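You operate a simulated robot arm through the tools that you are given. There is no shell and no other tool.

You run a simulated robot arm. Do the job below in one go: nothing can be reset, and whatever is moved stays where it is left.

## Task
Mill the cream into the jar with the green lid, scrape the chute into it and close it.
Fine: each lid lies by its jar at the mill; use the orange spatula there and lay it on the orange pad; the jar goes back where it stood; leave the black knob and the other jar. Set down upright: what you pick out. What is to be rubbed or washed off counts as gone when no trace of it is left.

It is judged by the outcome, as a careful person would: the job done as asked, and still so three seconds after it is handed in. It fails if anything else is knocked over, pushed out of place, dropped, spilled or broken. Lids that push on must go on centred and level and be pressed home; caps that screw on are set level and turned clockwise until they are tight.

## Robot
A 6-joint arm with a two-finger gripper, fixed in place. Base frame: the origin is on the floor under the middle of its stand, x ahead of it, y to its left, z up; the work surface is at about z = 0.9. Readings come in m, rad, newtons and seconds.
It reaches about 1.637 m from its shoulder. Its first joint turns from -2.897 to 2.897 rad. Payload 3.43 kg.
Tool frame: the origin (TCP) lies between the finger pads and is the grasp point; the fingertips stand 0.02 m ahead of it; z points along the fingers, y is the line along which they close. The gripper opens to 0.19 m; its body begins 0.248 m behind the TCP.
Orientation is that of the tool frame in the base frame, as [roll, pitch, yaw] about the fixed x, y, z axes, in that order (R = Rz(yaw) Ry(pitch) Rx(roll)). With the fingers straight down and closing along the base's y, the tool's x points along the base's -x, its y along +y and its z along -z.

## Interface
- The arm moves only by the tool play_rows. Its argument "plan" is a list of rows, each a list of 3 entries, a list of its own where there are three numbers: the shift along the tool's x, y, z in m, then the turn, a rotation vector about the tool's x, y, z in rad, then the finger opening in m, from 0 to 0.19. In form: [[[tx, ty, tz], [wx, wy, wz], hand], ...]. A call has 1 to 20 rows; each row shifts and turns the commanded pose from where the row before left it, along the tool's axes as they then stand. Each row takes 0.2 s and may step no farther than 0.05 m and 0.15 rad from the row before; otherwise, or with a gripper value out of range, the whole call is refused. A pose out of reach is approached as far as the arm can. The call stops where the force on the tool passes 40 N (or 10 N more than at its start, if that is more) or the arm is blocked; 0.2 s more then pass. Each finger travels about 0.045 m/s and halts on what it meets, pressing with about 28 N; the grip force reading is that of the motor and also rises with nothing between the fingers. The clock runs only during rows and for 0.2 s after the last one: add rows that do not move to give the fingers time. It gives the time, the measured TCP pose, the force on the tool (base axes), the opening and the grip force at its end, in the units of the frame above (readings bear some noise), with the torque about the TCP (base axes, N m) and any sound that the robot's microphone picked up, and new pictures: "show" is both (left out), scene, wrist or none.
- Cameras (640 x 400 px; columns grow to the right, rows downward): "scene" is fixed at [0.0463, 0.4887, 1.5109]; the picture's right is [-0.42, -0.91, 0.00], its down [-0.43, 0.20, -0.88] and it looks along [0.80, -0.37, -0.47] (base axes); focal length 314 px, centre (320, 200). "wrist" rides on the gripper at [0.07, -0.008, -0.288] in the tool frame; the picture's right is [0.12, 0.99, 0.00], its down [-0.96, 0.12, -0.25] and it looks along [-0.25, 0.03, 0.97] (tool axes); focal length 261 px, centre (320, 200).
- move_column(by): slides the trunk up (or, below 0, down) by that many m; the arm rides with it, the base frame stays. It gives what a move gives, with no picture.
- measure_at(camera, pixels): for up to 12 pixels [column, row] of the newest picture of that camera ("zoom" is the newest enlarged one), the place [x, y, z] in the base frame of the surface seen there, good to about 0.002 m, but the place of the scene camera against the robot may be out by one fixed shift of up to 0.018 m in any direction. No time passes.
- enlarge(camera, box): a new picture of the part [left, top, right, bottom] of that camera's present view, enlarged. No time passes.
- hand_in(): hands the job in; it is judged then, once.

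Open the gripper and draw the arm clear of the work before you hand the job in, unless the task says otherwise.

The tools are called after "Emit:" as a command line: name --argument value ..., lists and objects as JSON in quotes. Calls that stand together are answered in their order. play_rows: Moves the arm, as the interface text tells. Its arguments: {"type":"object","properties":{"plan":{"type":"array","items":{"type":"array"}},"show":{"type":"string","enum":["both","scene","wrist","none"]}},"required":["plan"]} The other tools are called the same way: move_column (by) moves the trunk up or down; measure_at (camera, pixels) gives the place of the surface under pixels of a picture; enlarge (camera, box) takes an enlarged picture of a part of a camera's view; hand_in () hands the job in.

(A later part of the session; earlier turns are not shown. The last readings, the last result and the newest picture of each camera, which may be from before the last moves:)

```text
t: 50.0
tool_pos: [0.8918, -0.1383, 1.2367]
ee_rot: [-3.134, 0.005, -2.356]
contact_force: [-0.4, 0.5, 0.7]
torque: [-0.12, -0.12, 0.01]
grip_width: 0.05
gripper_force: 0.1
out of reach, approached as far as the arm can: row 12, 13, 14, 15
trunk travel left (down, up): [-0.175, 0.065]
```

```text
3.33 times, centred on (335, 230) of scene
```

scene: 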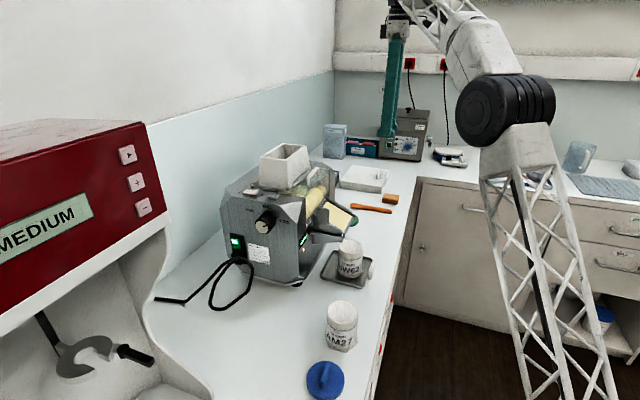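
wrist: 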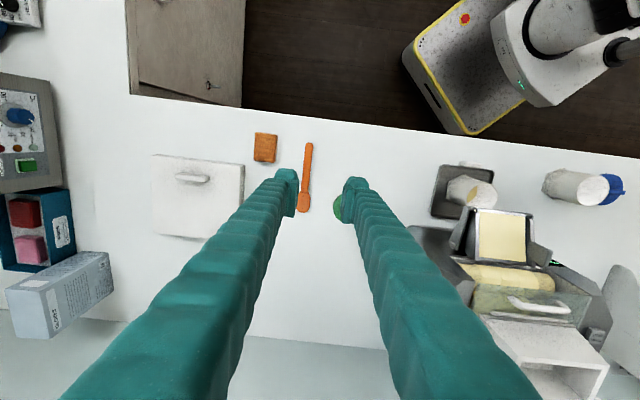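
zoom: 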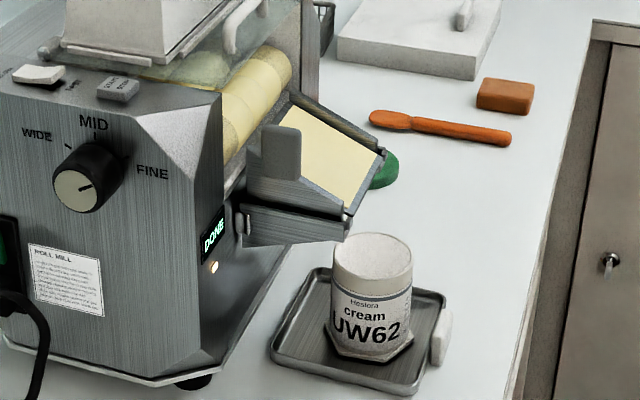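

The arm ended a bit short (reach at that height) at (0.892,-0.138,1.237). From this view the spatula lies at (305,180) between the fingers; I measure it closely.

Emit:
enlarge --camera "wrist" --box '[245, 120, 365, 230]'

Emit:
measure_at --camera "wrist" --pixels '[[308, 145], [307, 155], [306, 165], [305, 175], [304.5, 185], [304, 192], [303.5, 200], [303, 210], [303, 212], [265, 147], [255, 147], [275, 147]]'

```text
3.64 times, centred on (305, 175) of wrist
```

zoom: 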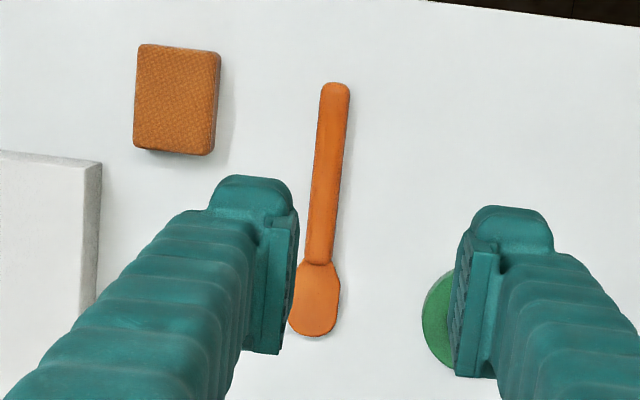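

```text
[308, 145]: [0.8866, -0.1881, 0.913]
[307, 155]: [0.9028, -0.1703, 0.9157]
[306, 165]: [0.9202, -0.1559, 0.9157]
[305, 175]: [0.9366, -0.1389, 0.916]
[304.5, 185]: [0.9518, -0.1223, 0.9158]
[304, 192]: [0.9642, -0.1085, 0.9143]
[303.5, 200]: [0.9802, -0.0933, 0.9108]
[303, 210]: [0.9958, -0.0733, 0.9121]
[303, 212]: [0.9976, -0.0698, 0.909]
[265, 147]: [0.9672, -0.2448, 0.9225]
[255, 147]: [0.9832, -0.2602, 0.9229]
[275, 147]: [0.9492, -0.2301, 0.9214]
```

The spatula axis is aligned with the gripper (≈45°), handle middle ≈(0.930,-0.1425), tip ≈(0.998,-0.070). I go down above the handle with 0.05 opening.

Emit:
play_rows --plan '[[[-0.004, -0.005, 0.045], [-0.0076, 0.005, 0], 0.05], [[-0.004, -0.005, 0.045], [0, 0, 0], 0.05], [[-0.004, -0.005, 0.045], [0, 0, 0], 0.05], [[-0.004, -0.005, 0.045], [0, 0, 0], 0.05], [[-0.004, -0.005, 0.045], [0, 0, 0], 0.05], [[-0.004, -0.005, 0.045], [0, 0, 0], 0.05]]'

Emit:
enlarge --camera "wrist" --box '[245, 120, 395, 260]'

```text
t: 51.4
tool_pos: [0.9307, -0.1425, 0.9672]
ee_rot: [3.133, -0.004, -2.355]
contact_force: [-1.1, 0.1, 1.2]
torque: [0.0, -0.09, 0.02]
grip_width: 0.05
gripper_force: 0.1
trunk travel left (down, up): [-0.175, 0.065]
```

scene: 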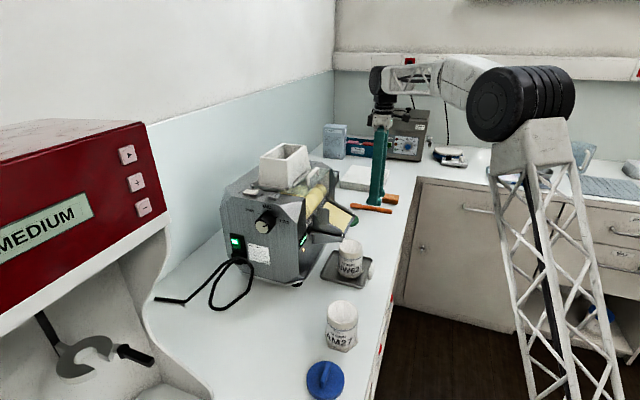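
wrist: 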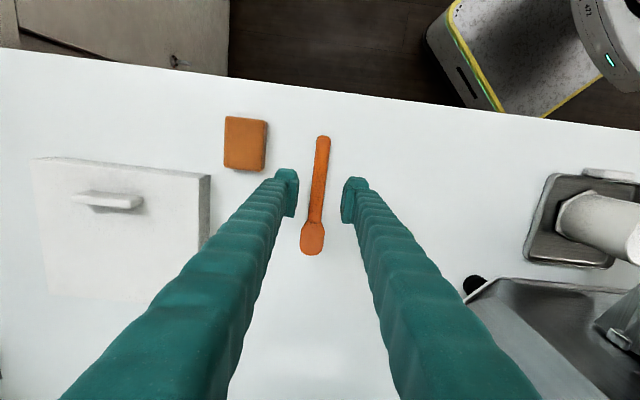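

```text
2.86 times, centred on (320, 190) of wrist
```

zoom: 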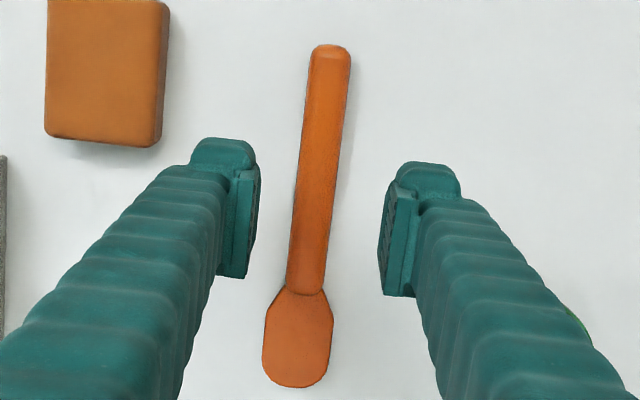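

The handle is centred between the fingers. I restore the small roll correction and descend until the tips are ~2.5 mm above the counter.

Emit:
play_rows --plan '[[[0, 0, 0.025], [0.0076, -0.005, 0], 0.05], [[0, 0, 0.015], [0, 0, 0], 0.05], [[0, 0, 0.005], [0, 0, 0], 0.05], [[0, 0, 0], [0, 0, 0], 0.05]]'

Emit:
enlarge --camera "scene" --box '[340, 160, 430, 230]'

```text
t: 52.4
tool_pos: [0.9287, -0.1419, 0.9209]
ee_rot: [3.141, 0.0, -2.354]
contact_force: [0.6, 0.0, 0.3]
torque: [0.0, 0.01, 0.03]
grip_width: 0.0499
gripper_force: 0.0
trunk travel left (down, up): [-0.175, 0.065]
```

scene: 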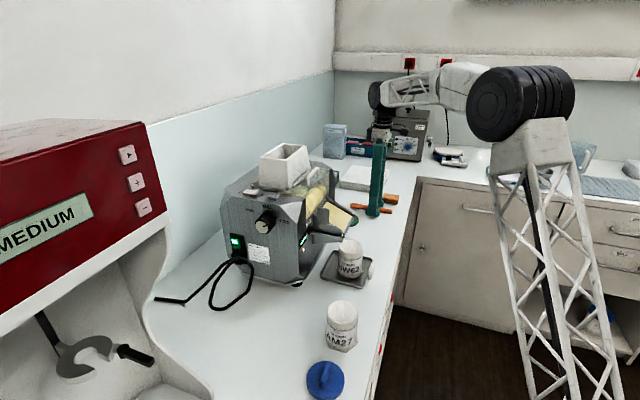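
wrist: 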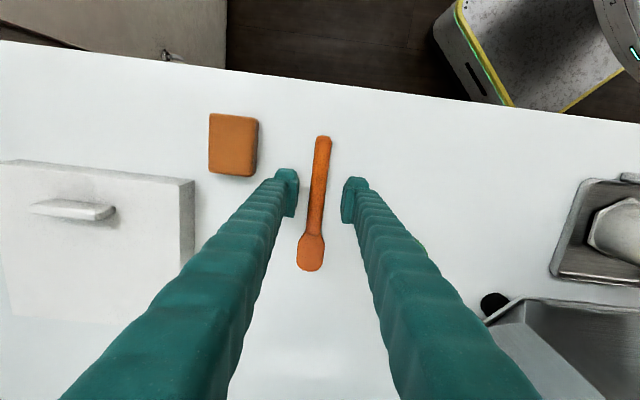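

```text
5.71 times, centred on (385, 195) of scene
```

zoom: 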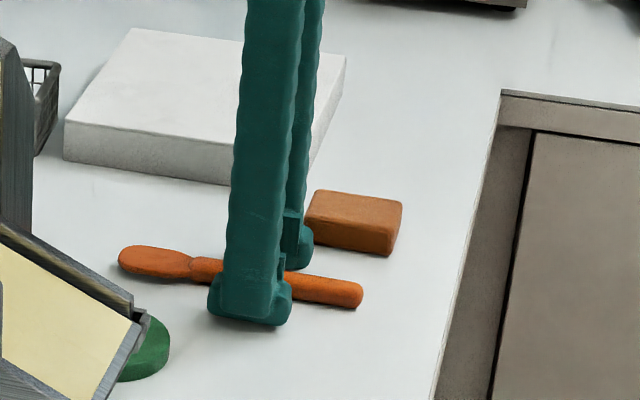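

Fingers straddle the handle. I close on it.

Emit:
play_rows --plan '[[[0, 0, 0], [0, 0, 0], 0.03], [[0, 0, 0], [0, 0, 0], 0.01], [[0, 0, 0], [0, 0, 0], 0.005], [[0, 0, 0], [0, 0, 0], 0.005], [[0, 0, 0], [0, 0, 0], 0.005]]' --show "wrist"

```text
t: 53.6
tool_pos: [0.929, -0.1429, 0.9211]
ee_rot: [3.142, 0.001, -2.353]
contact_force: [1.3, -0.4, -0.3]
torque: [0.01, 0.01, 0.0]
grip_width: 0.0175
gripper_force: 27.5
trunk travel left (down, up): [-0.175, 0.065]
```

wrist: 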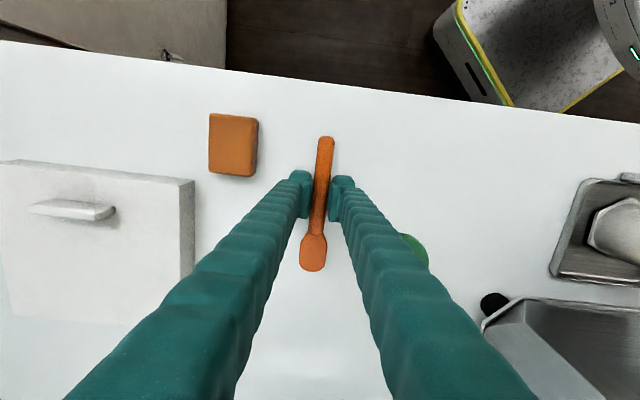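

Gripped (0.0175 m, 27.5 N). I lift it 0.12 m and check that it follows level.

Emit:
play_rows --plan '[[[0, 0, -0.01], [0, 0, 0], 0.005], [[0, 0, -0.02], [0, 0, 0], 0.005], [[0, 0, -0.03], [0, 0, 0], 0.005], [[0, 0, -0.03], [0, 0, 0], 0.005], [[0, 0, -0.03], [0, 0, 0], 0.005], [[0, 0, 0], [0, 0, 0], 0.005]]'

Emit:
enlarge --camera "scene" --box '[340, 140, 430, 210]'

Emit:
enlarge --camera "wrist" --box '[265, 120, 375, 285]'

```text
t: 55.0
tool_pos: [0.927, -0.1409, 1.0411]
ee_rot: [-3.14, -0.001, -2.356]
contact_force: [0.5, 0.1, -1.0]
torque: [-0.02, 0.01, 0.01]
grip_width: 0.0174
gripper_force: 28.3
trunk travel left (down, up): [-0.175, 0.065]
```

scene: 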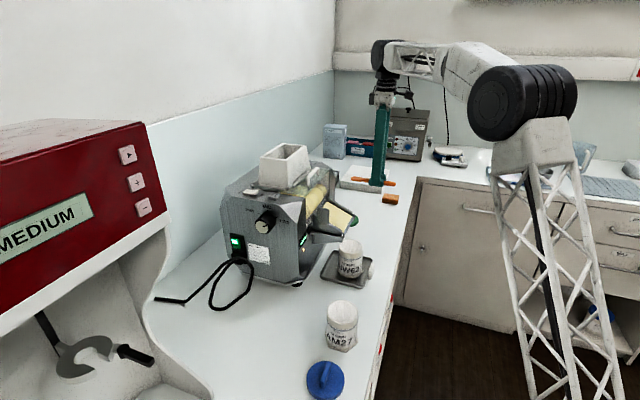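
wrist: 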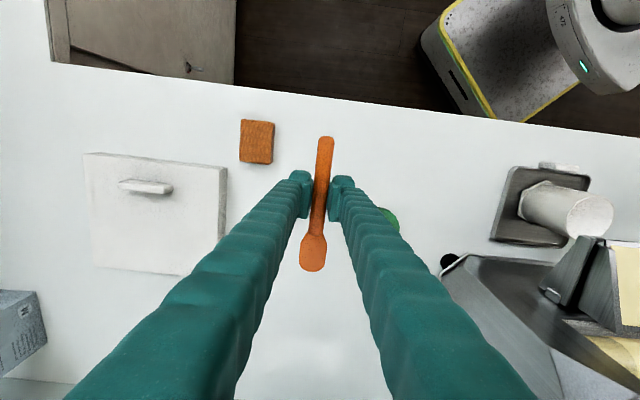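

```text
5.71 times, centred on (385, 175) of scene
```

zoom: 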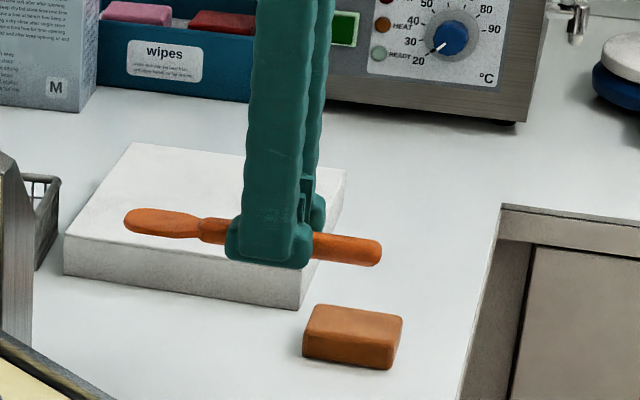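

```text
2.42 times, centred on (320, 202) of wrist
```

zoom: 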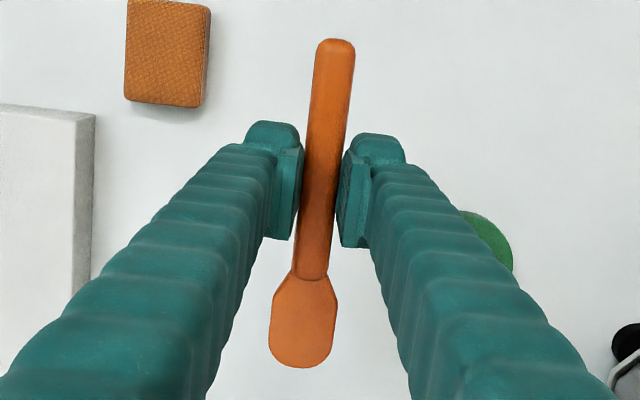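

It is held level. I measure the blade in the hand so that I know its tip in the tool frame.

Emit:
measure_at --camera "wrist" --pixels '[[311.7, 269], [312, 262], [312, 252], [313, 242], [314, 236], [301, 252], [325, 252], [303, 262], [322, 262], [326, 139], [324, 155], [318, 215]]'

Emit:
enlarge --camera "scene" --box '[350, 160, 410, 205]'

```text
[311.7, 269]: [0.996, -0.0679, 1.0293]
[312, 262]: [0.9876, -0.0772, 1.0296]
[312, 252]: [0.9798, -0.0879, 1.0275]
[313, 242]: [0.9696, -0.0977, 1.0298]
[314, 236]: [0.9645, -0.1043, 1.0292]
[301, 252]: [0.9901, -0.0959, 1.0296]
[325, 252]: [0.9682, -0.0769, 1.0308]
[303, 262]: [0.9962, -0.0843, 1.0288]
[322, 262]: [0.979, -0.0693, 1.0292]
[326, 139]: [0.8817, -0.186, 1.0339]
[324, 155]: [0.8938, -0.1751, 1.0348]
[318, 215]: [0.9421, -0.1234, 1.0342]
```

```text
8.89 times, centred on (380, 182) of scene
```

zoom: 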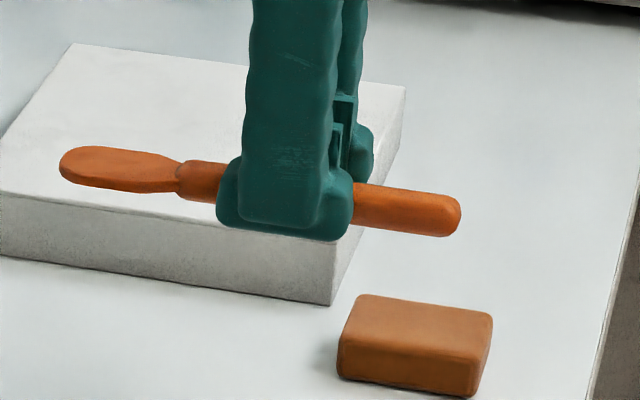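

The blade tip sits 0.100 m behind the TCP (toward the mill), ~0.012–0.017 below it, centred within 2 mm. I carry the spatula forward, sideways in front of the mill and up, then tilt its tip down by 0.25 rad and look at the film.

Emit:
play_rows --plan '[[[0.04, 0, -0.03], [0, 0, 0], 0.005], [[0.04, 0, -0.03], [0, 0, 0], 0.005], [[0, 0.0412, -0.011], [0, 0, 0], 0.005], [[0, 0.0412, -0.011], [0, 0, 0], 0.005], [[0, 0.0412, -0.011], [0, 0, 0], 0.005], [[0, 0.0412, -0.011], [0, 0, 0], 0.005], [[0, 0.0412, -0.011], [0, 0, 0], 0.005], [[0, 0.0412, -0.011], [0, 0, 0], 0.005], [[0, 0.0412, -0.011], [0, 0, 0], 0.005], [[0, 0.0412, -0.011], [0, 0, 0], 0.005], [[0, 0.0412, -0.011], [0, 0, 0], 0.005], [[0, 0, 0], [0, 0.125, 0], 0.005], [[0, 0, 0], [0, 0.125, 0], 0.005], [[0, 0, 0], [0, 0, 0], 0.005]]'

Emit:
enlarge --camera "wrist" --box '[230, 120, 400, 330]'

Emit:
enlarge --camera "scene" --box '[290, 150, 390, 270]'

```text
t: 58.0
tool_pos: [0.6082, 0.0645, 1.1985]
ee_rot: [3.141, -0.252, -2.354]
contact_force: [0.1, 0.8, -1.3]
torque: [-0.05, 0.14, 0.01]
grip_width: 0.0173
gripper_force: 27.8
trunk travel left (down, up): [-0.175, 0.065]
```

scene: 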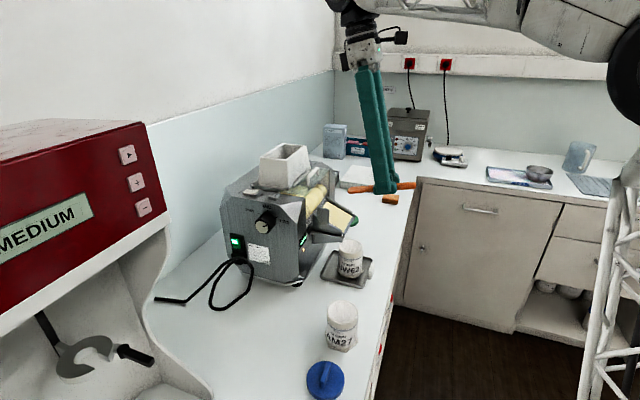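
wrist: 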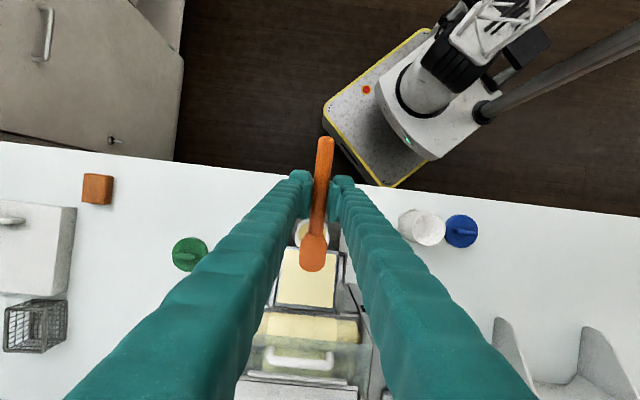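

```text
1.90 times, centred on (315, 225) of wrist
```

zoom: 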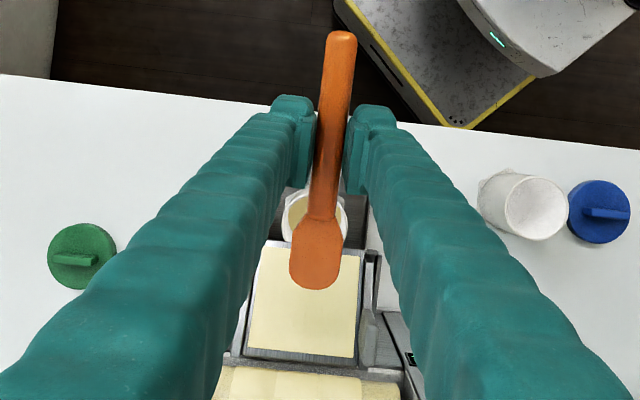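

```text
3.33 times, centred on (340, 210) of scene
```

zoom: 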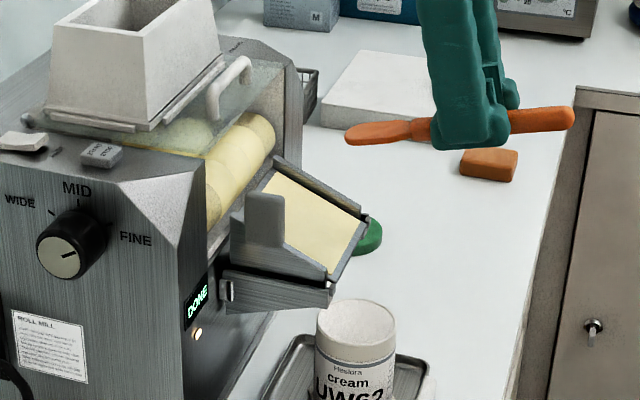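

The film shows as a pale rectangle on the chute plate. I measure its corners, the rails and the tab.

Emit:
measure_at --camera "wrist" --pixels '[[283, 253], [334, 256], [332, 306], [278, 301], [290, 280], [320, 285], [305, 300], [290, 255], [338, 262], [276, 262], [271, 290], [343, 290]]'

Emit:
measure_at --camera "wrist" --pixels '[[345, 300], [345, 310], [345, 275], [344, 265], [305, 311], [305, 318], [305, 325], [312, 268], [312, 262], [304, 262], [322, 262], [313, 240]]'

Emit:
enlarge --camera "wrist" --box '[260, 235, 360, 325]'

```text
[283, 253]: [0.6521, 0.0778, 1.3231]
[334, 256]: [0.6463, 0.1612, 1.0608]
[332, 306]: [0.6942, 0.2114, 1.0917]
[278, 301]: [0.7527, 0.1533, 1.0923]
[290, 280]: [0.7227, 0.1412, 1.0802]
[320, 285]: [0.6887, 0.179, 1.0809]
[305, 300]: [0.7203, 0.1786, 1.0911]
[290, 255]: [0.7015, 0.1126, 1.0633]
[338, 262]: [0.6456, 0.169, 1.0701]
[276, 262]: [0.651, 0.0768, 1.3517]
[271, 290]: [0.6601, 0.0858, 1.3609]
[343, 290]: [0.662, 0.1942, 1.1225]
```

```text
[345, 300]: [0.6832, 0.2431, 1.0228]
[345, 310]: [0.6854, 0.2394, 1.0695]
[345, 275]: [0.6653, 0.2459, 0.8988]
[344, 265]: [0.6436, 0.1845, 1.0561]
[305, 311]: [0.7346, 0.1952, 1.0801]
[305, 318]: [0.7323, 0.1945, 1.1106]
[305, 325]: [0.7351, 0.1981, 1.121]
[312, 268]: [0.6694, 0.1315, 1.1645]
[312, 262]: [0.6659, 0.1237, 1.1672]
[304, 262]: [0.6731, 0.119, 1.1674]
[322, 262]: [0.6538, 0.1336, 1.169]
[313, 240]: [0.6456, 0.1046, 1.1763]
```

```text
4.44 times, centred on (310, 280) of wrist
```

zoom: 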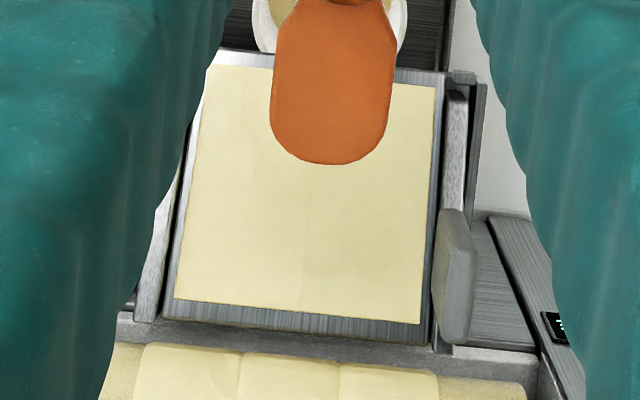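

Film spans lateral ±0.042 and b from lip +5 mm to near the roller. I level the spatula (the plate itself slopes 25°) and bring the blade about 12 mm above the plate's upper half on the centre line.

Emit:
play_rows --plan '[[[0, 0, 0], [0, -0.125, 0], 0.005], [[0, 0, 0], [0, -0.125, 0], 0.005], [[-0.0147, 0, 0.029], [0, 0, 0], 0.005], [[-0.0147, 0, 0.029], [0, 0, 0], 0.005], [[-0.0147, 0, 0.029], [0, 0, 0], 0.005], [[0, 0, 0], [0, 0, 0], 0.005]]'

Emit:
enlarge --camera "wrist" --box '[250, 220, 370, 330]'

Emit:
enlarge --camera "scene" --box '[290, 170, 390, 270]'

```text
t: 59.4
tool_pos: [0.6391, 0.0954, 1.1128]
ee_rot: [3.141, -0.001, -2.355]
contact_force: [0.1, 0.9, 0.4]
torque: [0.0, 0.01, 0.0]
grip_width: 0.0173
gripper_force: 28.2
trunk travel left (down, up): [-0.175, 0.065]
```

scene: 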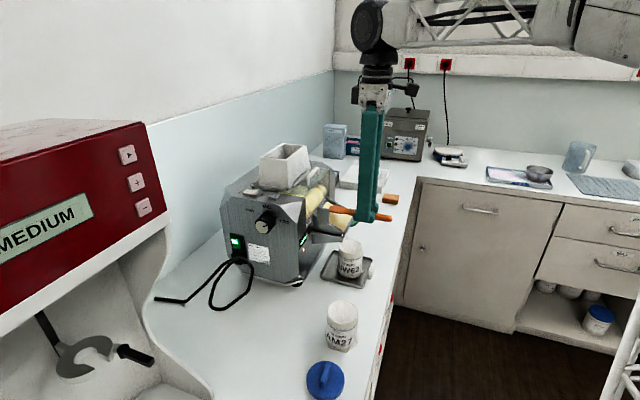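
wrist: 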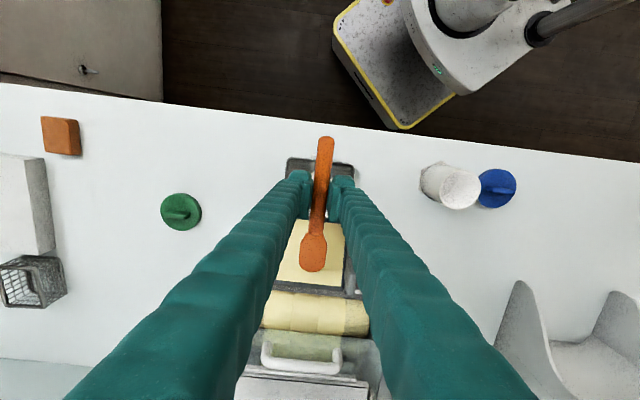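

```text
3.64 times, centred on (310, 275) of wrist
```

zoom: 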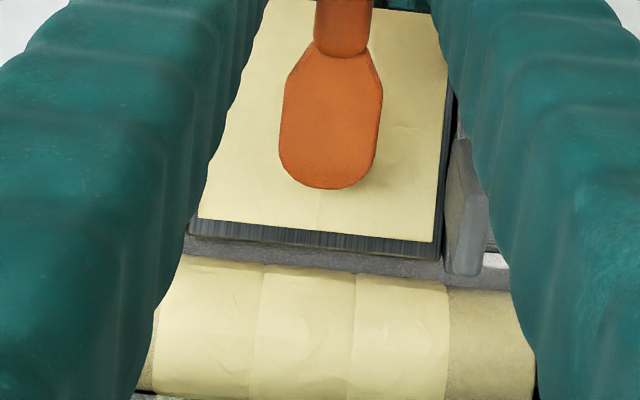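

```text
4.00 times, centred on (340, 220) of scene
```

zoom: 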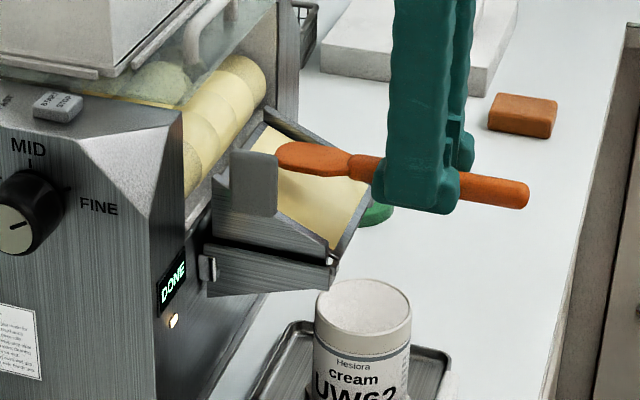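

The blade hovers over the plate, centred. I move it up-slope toward the film's upper end and lower it gently in steps to find contact.

Emit:
play_rows --plan '[[[-0.018, 0, -0.0083], [0, 0, 0], 0.005], [[0, 0, 0.005], [0, 0, 0], 0.005], [[0, 0, 0.004], [0, 0, 0], 0.005], [[0, 0, 0], [0, 0, 0], 0.005]]' --show "both"

Emit:
enlarge --camera "scene" --box '[290, 170, 390, 270]'

Emit:
enlarge --camera "wrist" --box '[250, 220, 370, 330]'

```text
t: 60.4
tool_pos: [0.6515, 0.1079, 1.1117]
ee_rot: [3.141, 0.001, -2.354]
contact_force: [0.4, -0.4, -0.8]
torque: [-0.03, 0.04, 0.01]
grip_width: 0.0172
gripper_force: 28.1
trunk travel left (down, up): [-0.175, 0.065]
```

scene: 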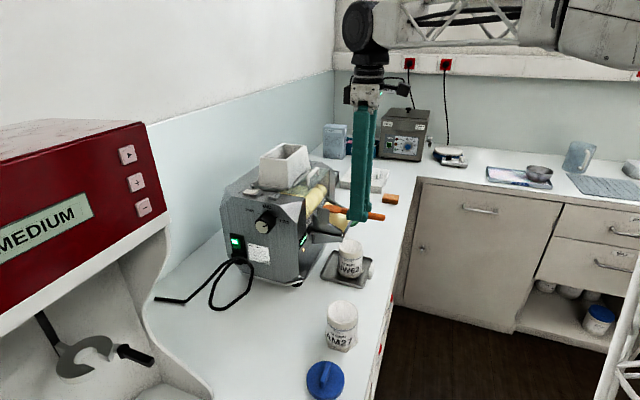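
wrist: 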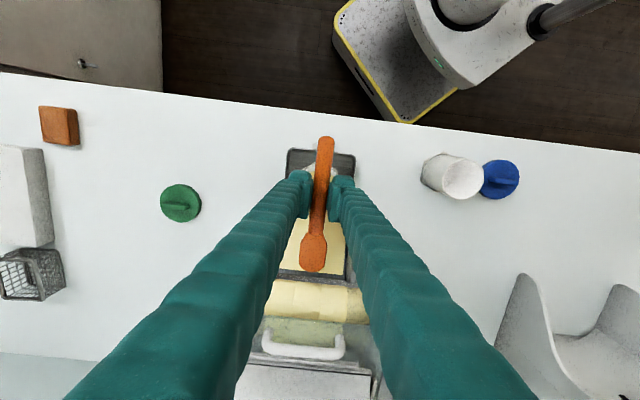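

```text
4.00 times, centred on (340, 220) of scene
```

zoom: 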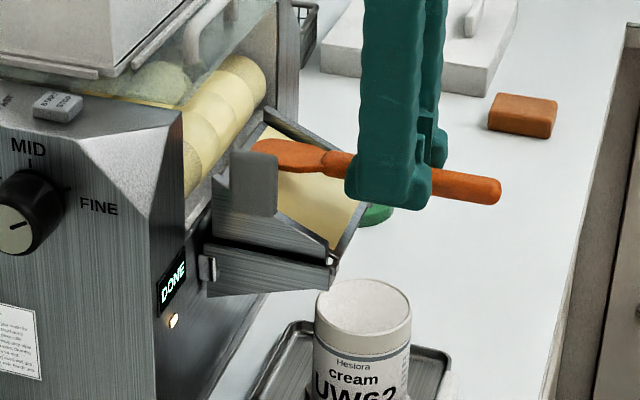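

```text
3.64 times, centred on (310, 275) of wrist
```

zoom: 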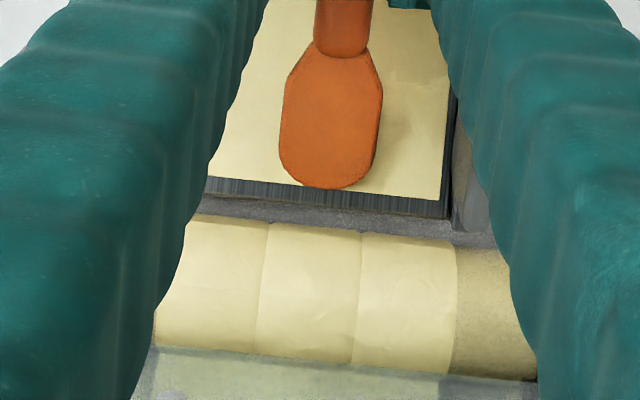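

Still ~4 mm above the plate; the tip is near the film's back edge. I go 3 mm further back and lower until a light contact shows.

Emit:
play_rows --plan '[[[-0.004, 0, 0.001], [0, 0, 0], 0.005], [[0, 0, 0.002], [0, 0, 0], 0.005], [[0, 0, 0.002], [0, 0, 0], 0.005], [[0, 0, 0], [0, 0, 0], 0.005]]' --show "both"

Emit:
enlarge --camera "scene" --box '[310, 180, 370, 240]'

Emit:
enlarge --camera "wrist" --box '[270, 220, 350, 300]'

```text
t: 61.4
tool_pos: [0.6557, 0.1113, 1.1072]
ee_rot: [3.141, 0.002, -2.354]
contact_force: [-1.6, -1.5, 7.9]
torque: [0.61, -0.55, 0.0]
grip_width: 0.0173
gripper_force: 27.8
trunk travel left (down, up): [-0.175, 0.065]
```

scene: 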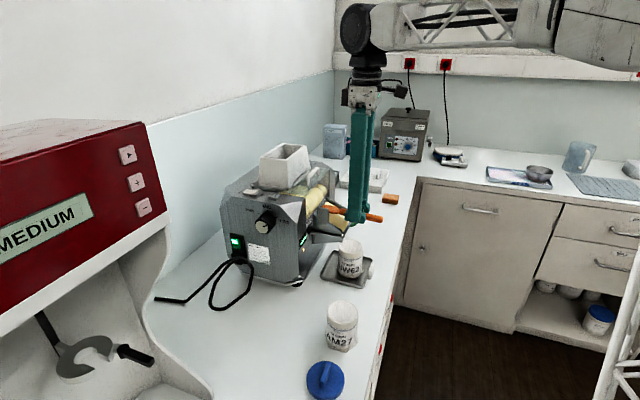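
wrist: 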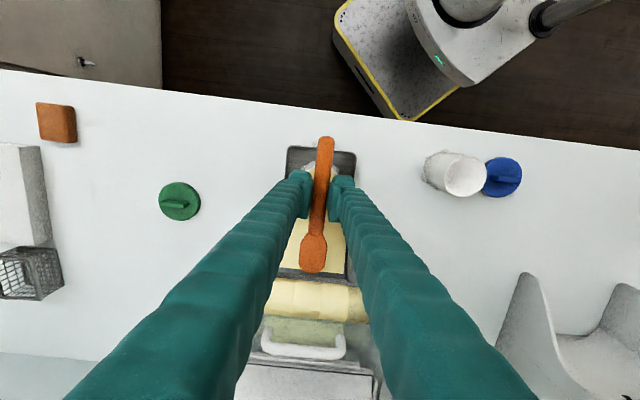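

```text
6.67 times, centred on (340, 210) of scene
```

zoom: 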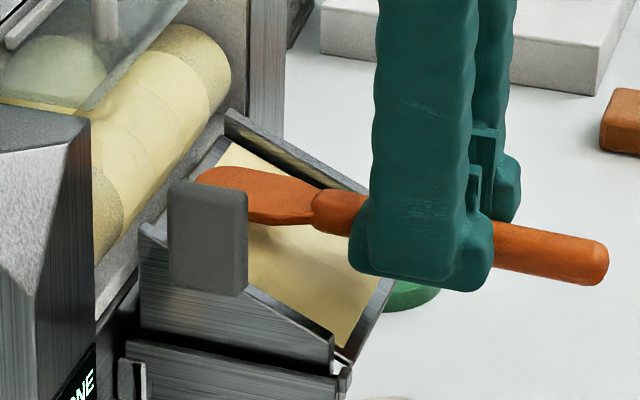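

```text
5.00 times, centred on (310, 260) of wrist
```

zoom: 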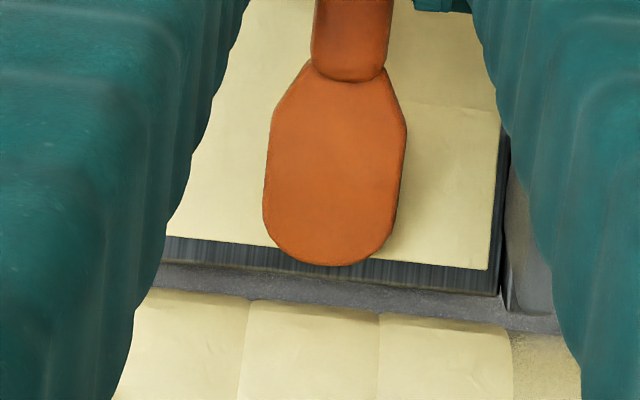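

Light contact (≈8 N up) at TCP z 1.107. I ease off half a millimetre and pull the first part of the centre stroke down the slope, checking the force.

Emit:
play_rows --plan '[[[0, 0, -0.0007], [0, 0, 0], 0.005], [[0.008, 0, 0.00364], [0, 0, 0], 0.005], [[0.008, 0, 0.00364], [0, 0, 0], 0.005], [[0.008, 0, 0.00364], [0, 0, 0], 0.005]]' --show "both"

Emit:
enlarge --camera "scene" --box '[310, 180, 370, 240]'

Emit:
enlarge --camera "wrist" --box '[270, 210, 350, 300]'

```text
t: 62.4
tool_pos: [0.6382, 0.0944, 1.0986]
ee_rot: [3.141, 0.0, -2.356]
contact_force: [0.4, -0.3, -0.3]
torque: [-0.01, 0.05, 0.03]
grip_width: 0.0174
gripper_force: 28.4
trunk travel left (down, up): [-0.175, 0.065]
```

scene: 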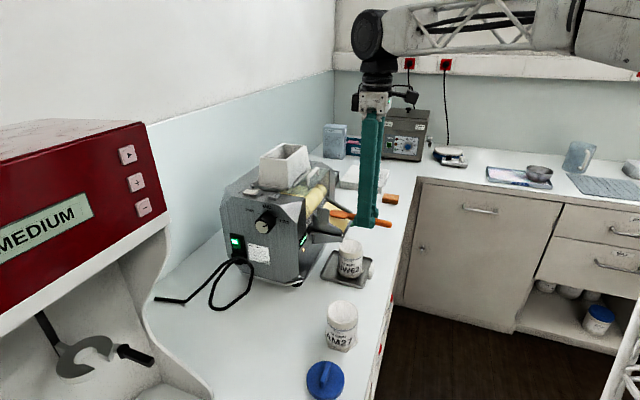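
wrist: 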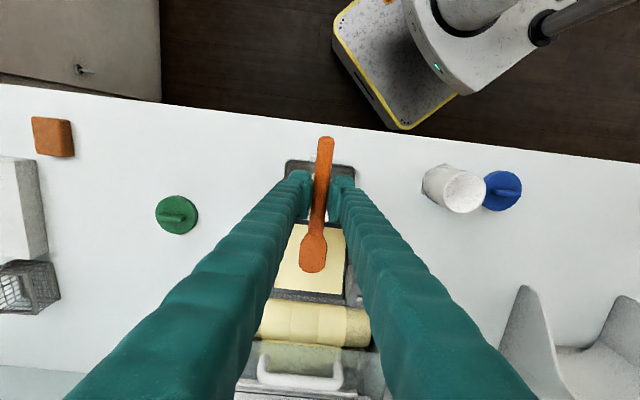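

```text
6.67 times, centred on (340, 210) of scene
```

zoom: 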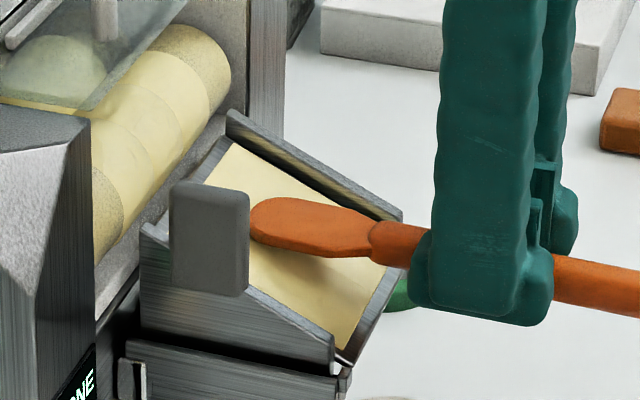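

```text
4.44 times, centred on (310, 255) of wrist
```

zoom: 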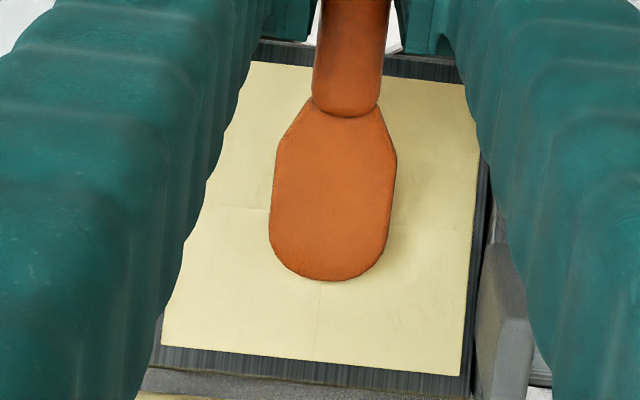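

The blade lost contact after easing off (force ≈0) and the film is unchanged. I press down again until there is clear contact and drag on, checking whether the film is taken off.

Emit:
play_rows --plan '[[[0, 0, 0.002], [0, 0, 0], 0.005], [[0, 0, 0.001], [0, 0, 0], 0.005], [[0.006, 0, 0.0029], [0, 0, 0], 0.005], [[0.006, 0, 0.0029], [0, 0, 0], 0.005], [[0.006, 0, 0.0029], [0, 0, 0], 0.005]]' --show "both"

Emit:
enlarge --camera "wrist" --box '[270, 210, 350, 300]'

Emit:
enlarge --camera "scene" --box '[310, 180, 370, 240]'

```text
t: 63.6
tool_pos: [0.6261, 0.0807, 1.0881]
ee_rot: [3.142, -0.001, -2.356]
contact_force: [-0.8, -0.7, 0.6]
torque: [0.06, -0.06, 0.05]
grip_width: 0.0175
gripper_force: 28.2
trunk travel left (down, up): [-0.175, 0.065]
```

scene: 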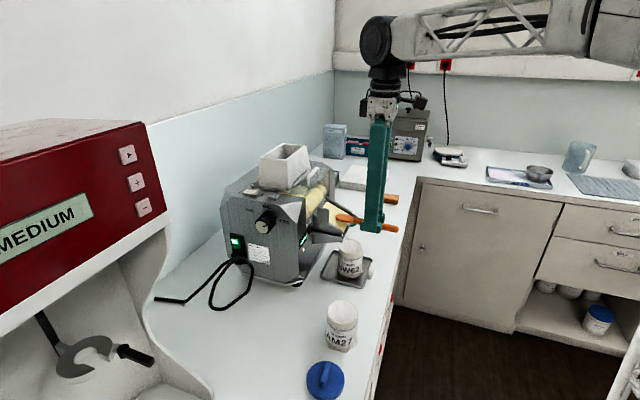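
wrist: 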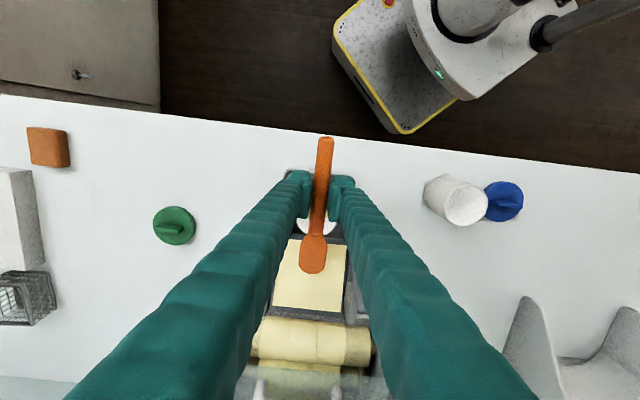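

```text
4.44 times, centred on (310, 255) of wrist
```

zoom: 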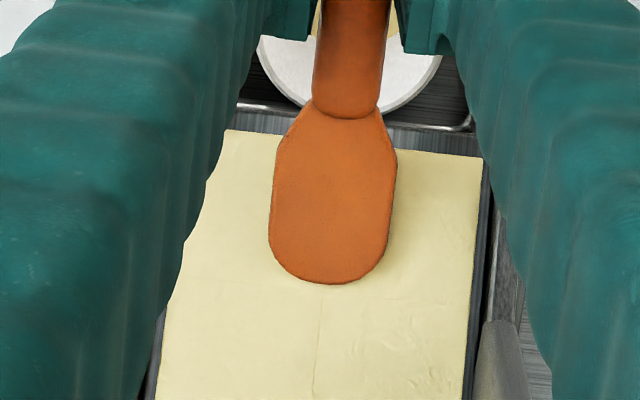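

```text
6.67 times, centred on (340, 210) of scene
```

zoom: 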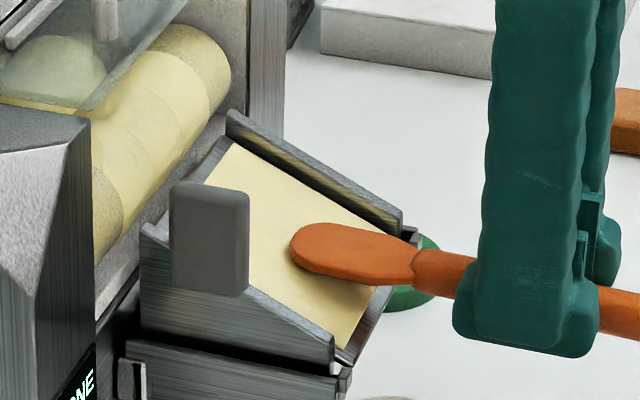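

Force is only 0.6 N and the film is unchanged, so I lower further in 1 mm steps at this spot to find the plate.

Emit:
play_rows --plan '[[[0, 0, 0.001], [0, 0, 0], 0.005], [[0, 0, 0.001], [0, 0, 0], 0.005], [[0, 0, 0], [0, 0, 0], 0.005]]' --show "none"

```text
t: 64.4
tool_pos: [0.6246, 0.0817, 1.0856]
ee_rot: [3.14, 0.0, -2.354]
contact_force: [-0.2, -2.4, 7.5]
torque: [0.52, -0.54, -0.09]
grip_width: 0.0171
gripper_force: 27.5
trunk travel left (down, up): [-0.175, 0.065]
```

Contact at z=1.0856 (7.5 N); the two contacts give a slope of 0.503. I drag down the slope with that slope past the lip.

Emit:
play_rows --plan '[[[0.006, 0, 0.00302], [0, 0, 0], 0.005], [[0.006, 0, 0.00302], [0, 0, 0], 0.005], [[0.006, 0, 0.00302], [0, 0, 0], 0.005]]' --show "both"

Emit:
enlarge --camera "wrist" --box '[260, 210, 360, 320]'

Emit:
enlarge --camera "scene" --box '[310, 180, 370, 240]'

```text
t: 65.2
tool_pos: [0.6124, 0.0676, 1.0749]
ee_rot: [-3.141, -0.001, -2.355]
contact_force: [-1.5, -1.6, 6.4]
torque: [0.45, -0.42, 0.0]
grip_width: 0.0172
gripper_force: 27.8
trunk travel left (down, up): [-0.175, 0.065]
```

scene: 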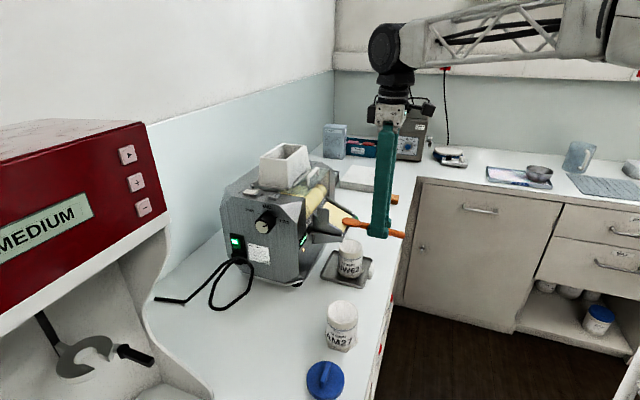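
wrist: 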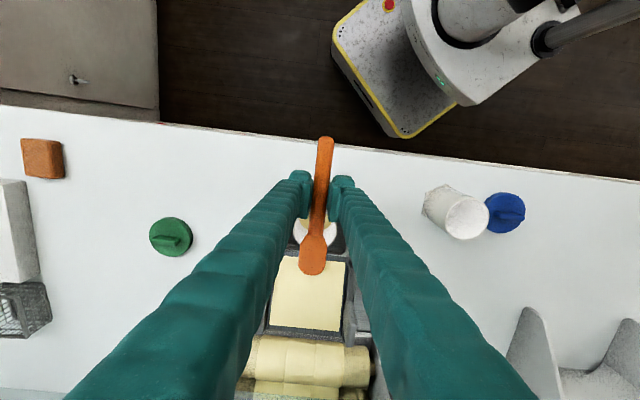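

```text
3.64 times, centred on (310, 265) of wrist
```

zoom: 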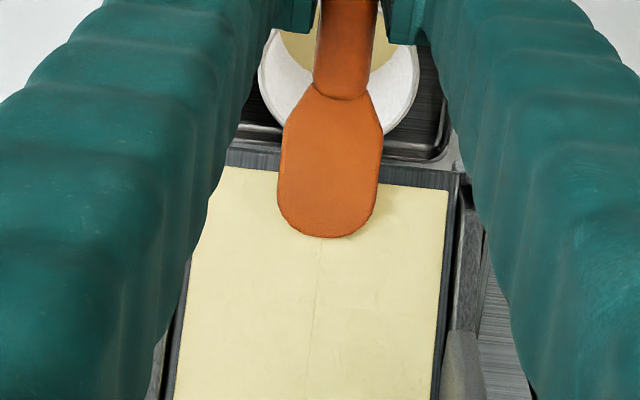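

```text
6.67 times, centred on (340, 210) of scene
```

zoom: 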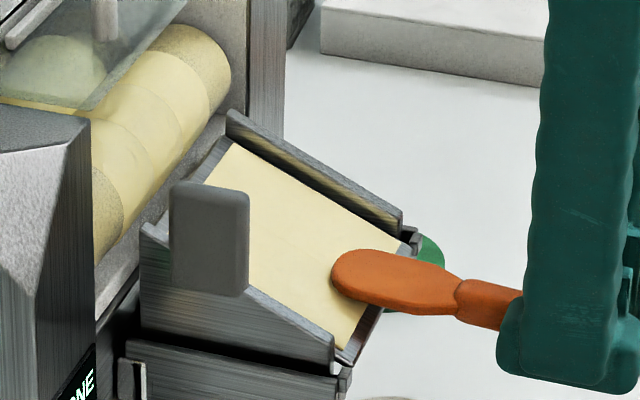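

Contact is held (6.4 N) but no cleaned swath shows yet; I complete this stroke past the lip and look again.

Emit:
play_rows --plan '[[[0.006, 0, 0.00302], [0, 0, 0], 0.005], [[0.006, 0, 0.00302], [0, 0, 0], 0.005], [[0.006, 0, 0.00302], [0, 0, 0], 0.005], [[0.006, 0, 0.00302], [0, 0, 0], 0.005], [[0, 0, 0], [0, 0, 0], 0.005]]' --show "both"

Emit:
enlarge --camera "wrist" --box '[260, 210, 360, 320]'

Emit:
enlarge --camera "scene" --box '[310, 180, 390, 260]'

```text
t: 66.4
tool_pos: [0.5974, 0.0517, 1.0627]
ee_rot: [-3.141, -0.001, -2.354]
contact_force: [-0.9, 0.7, -0.3]
torque: [0.02, 0.0, 0.01]
grip_width: 0.0173
gripper_force: 27.8
trunk travel left (down, up): [-0.175, 0.065]
```

scene: 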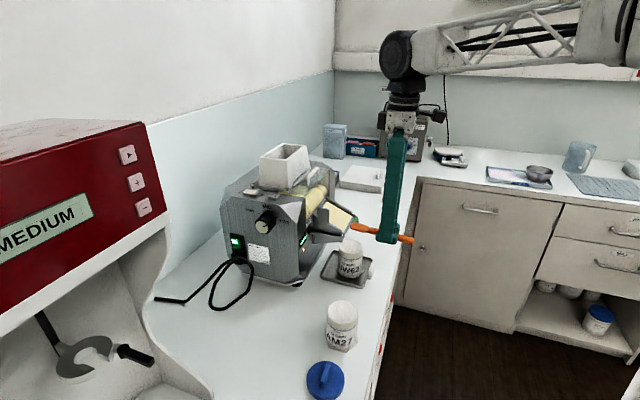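
wrist: 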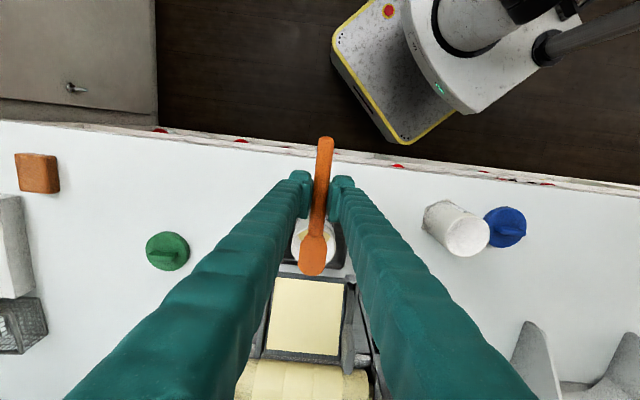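

```text
3.64 times, centred on (310, 265) of wrist
```

zoom: 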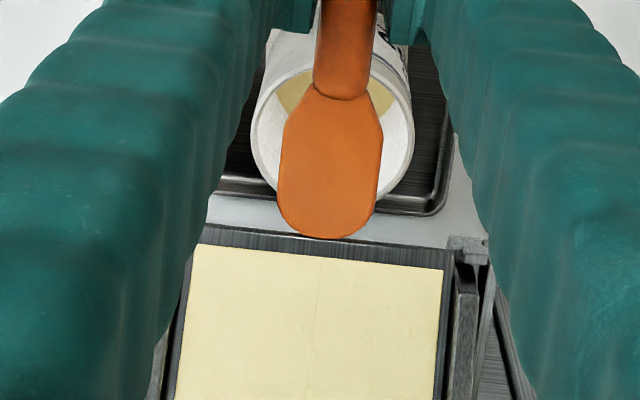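

```text
5.00 times, centred on (350, 220) of scene
```

zoom: 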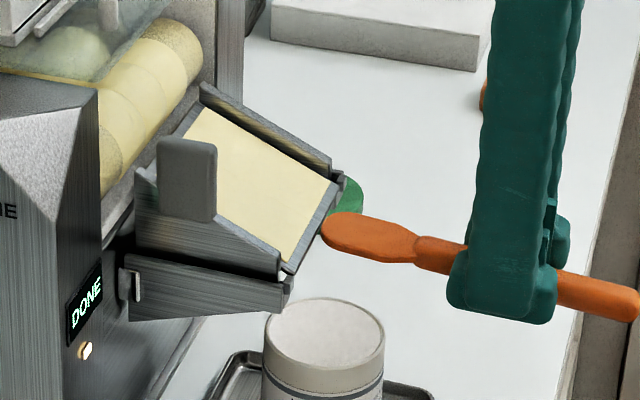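

The film is unchanged after that partial stroke. I try a full, continuous stroke from the top edge to past the lip with steady contact.

Emit:
play_rows --plan '[[[0, 0, -0.02], [0, 0, 0], 0.005], [[-0.042, 0, -0.0165], [0, 0, 0], 0.005], [[-0.042, 0, -0.0165], [0, 0, 0], 0.005], [[0, 0, 0.0055], [0, 0, 0], 0.005], [[0, 0, 0.003], [0, 0, 0], 0.005], [[0, 0, 0], [0, 0, 0], 0.005], [[0.006, 0, 0.00302], [0, 0, 0], 0.005], [[0.006, 0, 0.00302], [0, 0, 0], 0.005], [[0.006, 0, 0.00302], [0, 0, 0], 0.005]]' --show "both"

Emit:
enlarge --camera "wrist" --box '[260, 210, 360, 320]'

Emit:
enlarge --camera "scene" --box '[310, 180, 370, 240]'

```text
t: 68.4
tool_pos: [0.6425, 0.099, 1.0977]
ee_rot: [3.141, 0.0, -2.355]
contact_force: [-0.4, -0.7, 0.4]
torque: [-0.03, 0.02, -0.01]
grip_width: 0.0175
gripper_force: 28.3
trunk travel left (down, up): [-0.175, 0.065]
```

scene: 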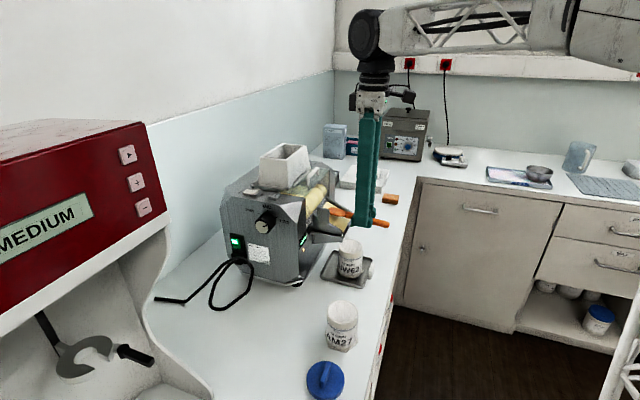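
wrist: 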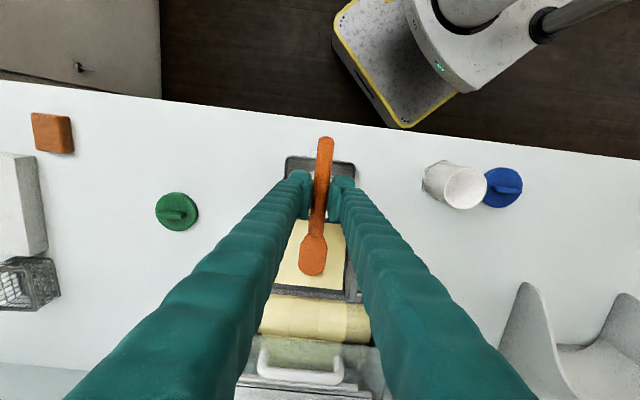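

```text
3.64 times, centred on (310, 265) of wrist
```

zoom: 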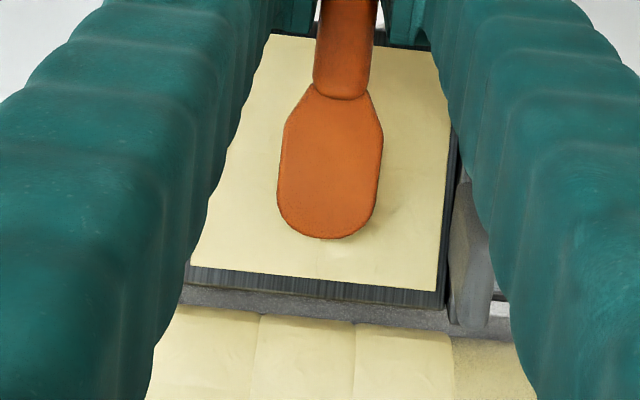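

```text
6.67 times, centred on (340, 210) of scene
```

zoom: 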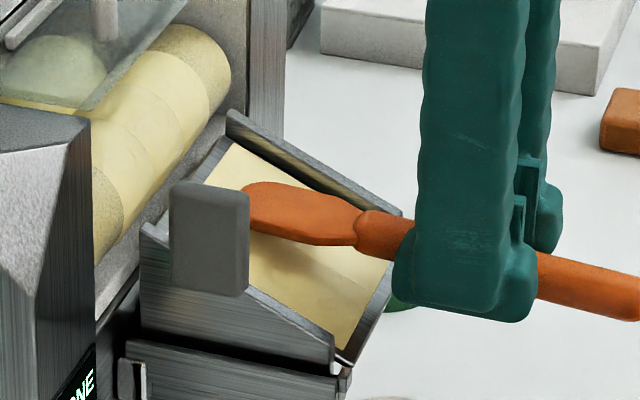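

The tip has apparently rotated up ~5 mm in my grip (tip now at wrist row 275 instead of 271) and hovers, so the shallow angle and 7–8 N is not ideal. I measure the blade again, then I'll try a steeper blade angle with lighter force.

Emit:
measure_at --camera "wrist" --pixels '[[312.5, 273], [312.5, 268], [313, 255], [314, 245], [315, 238], [326, 139], [323, 160], [319, 210], [302, 258], [324, 258]]'

```text
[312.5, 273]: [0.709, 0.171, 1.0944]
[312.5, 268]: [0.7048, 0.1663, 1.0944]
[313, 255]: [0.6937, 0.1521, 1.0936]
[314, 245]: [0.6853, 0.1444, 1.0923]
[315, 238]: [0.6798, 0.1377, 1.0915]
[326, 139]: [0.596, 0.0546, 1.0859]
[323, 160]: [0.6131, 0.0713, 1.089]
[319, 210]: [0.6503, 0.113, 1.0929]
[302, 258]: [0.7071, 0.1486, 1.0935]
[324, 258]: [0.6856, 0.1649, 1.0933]
```

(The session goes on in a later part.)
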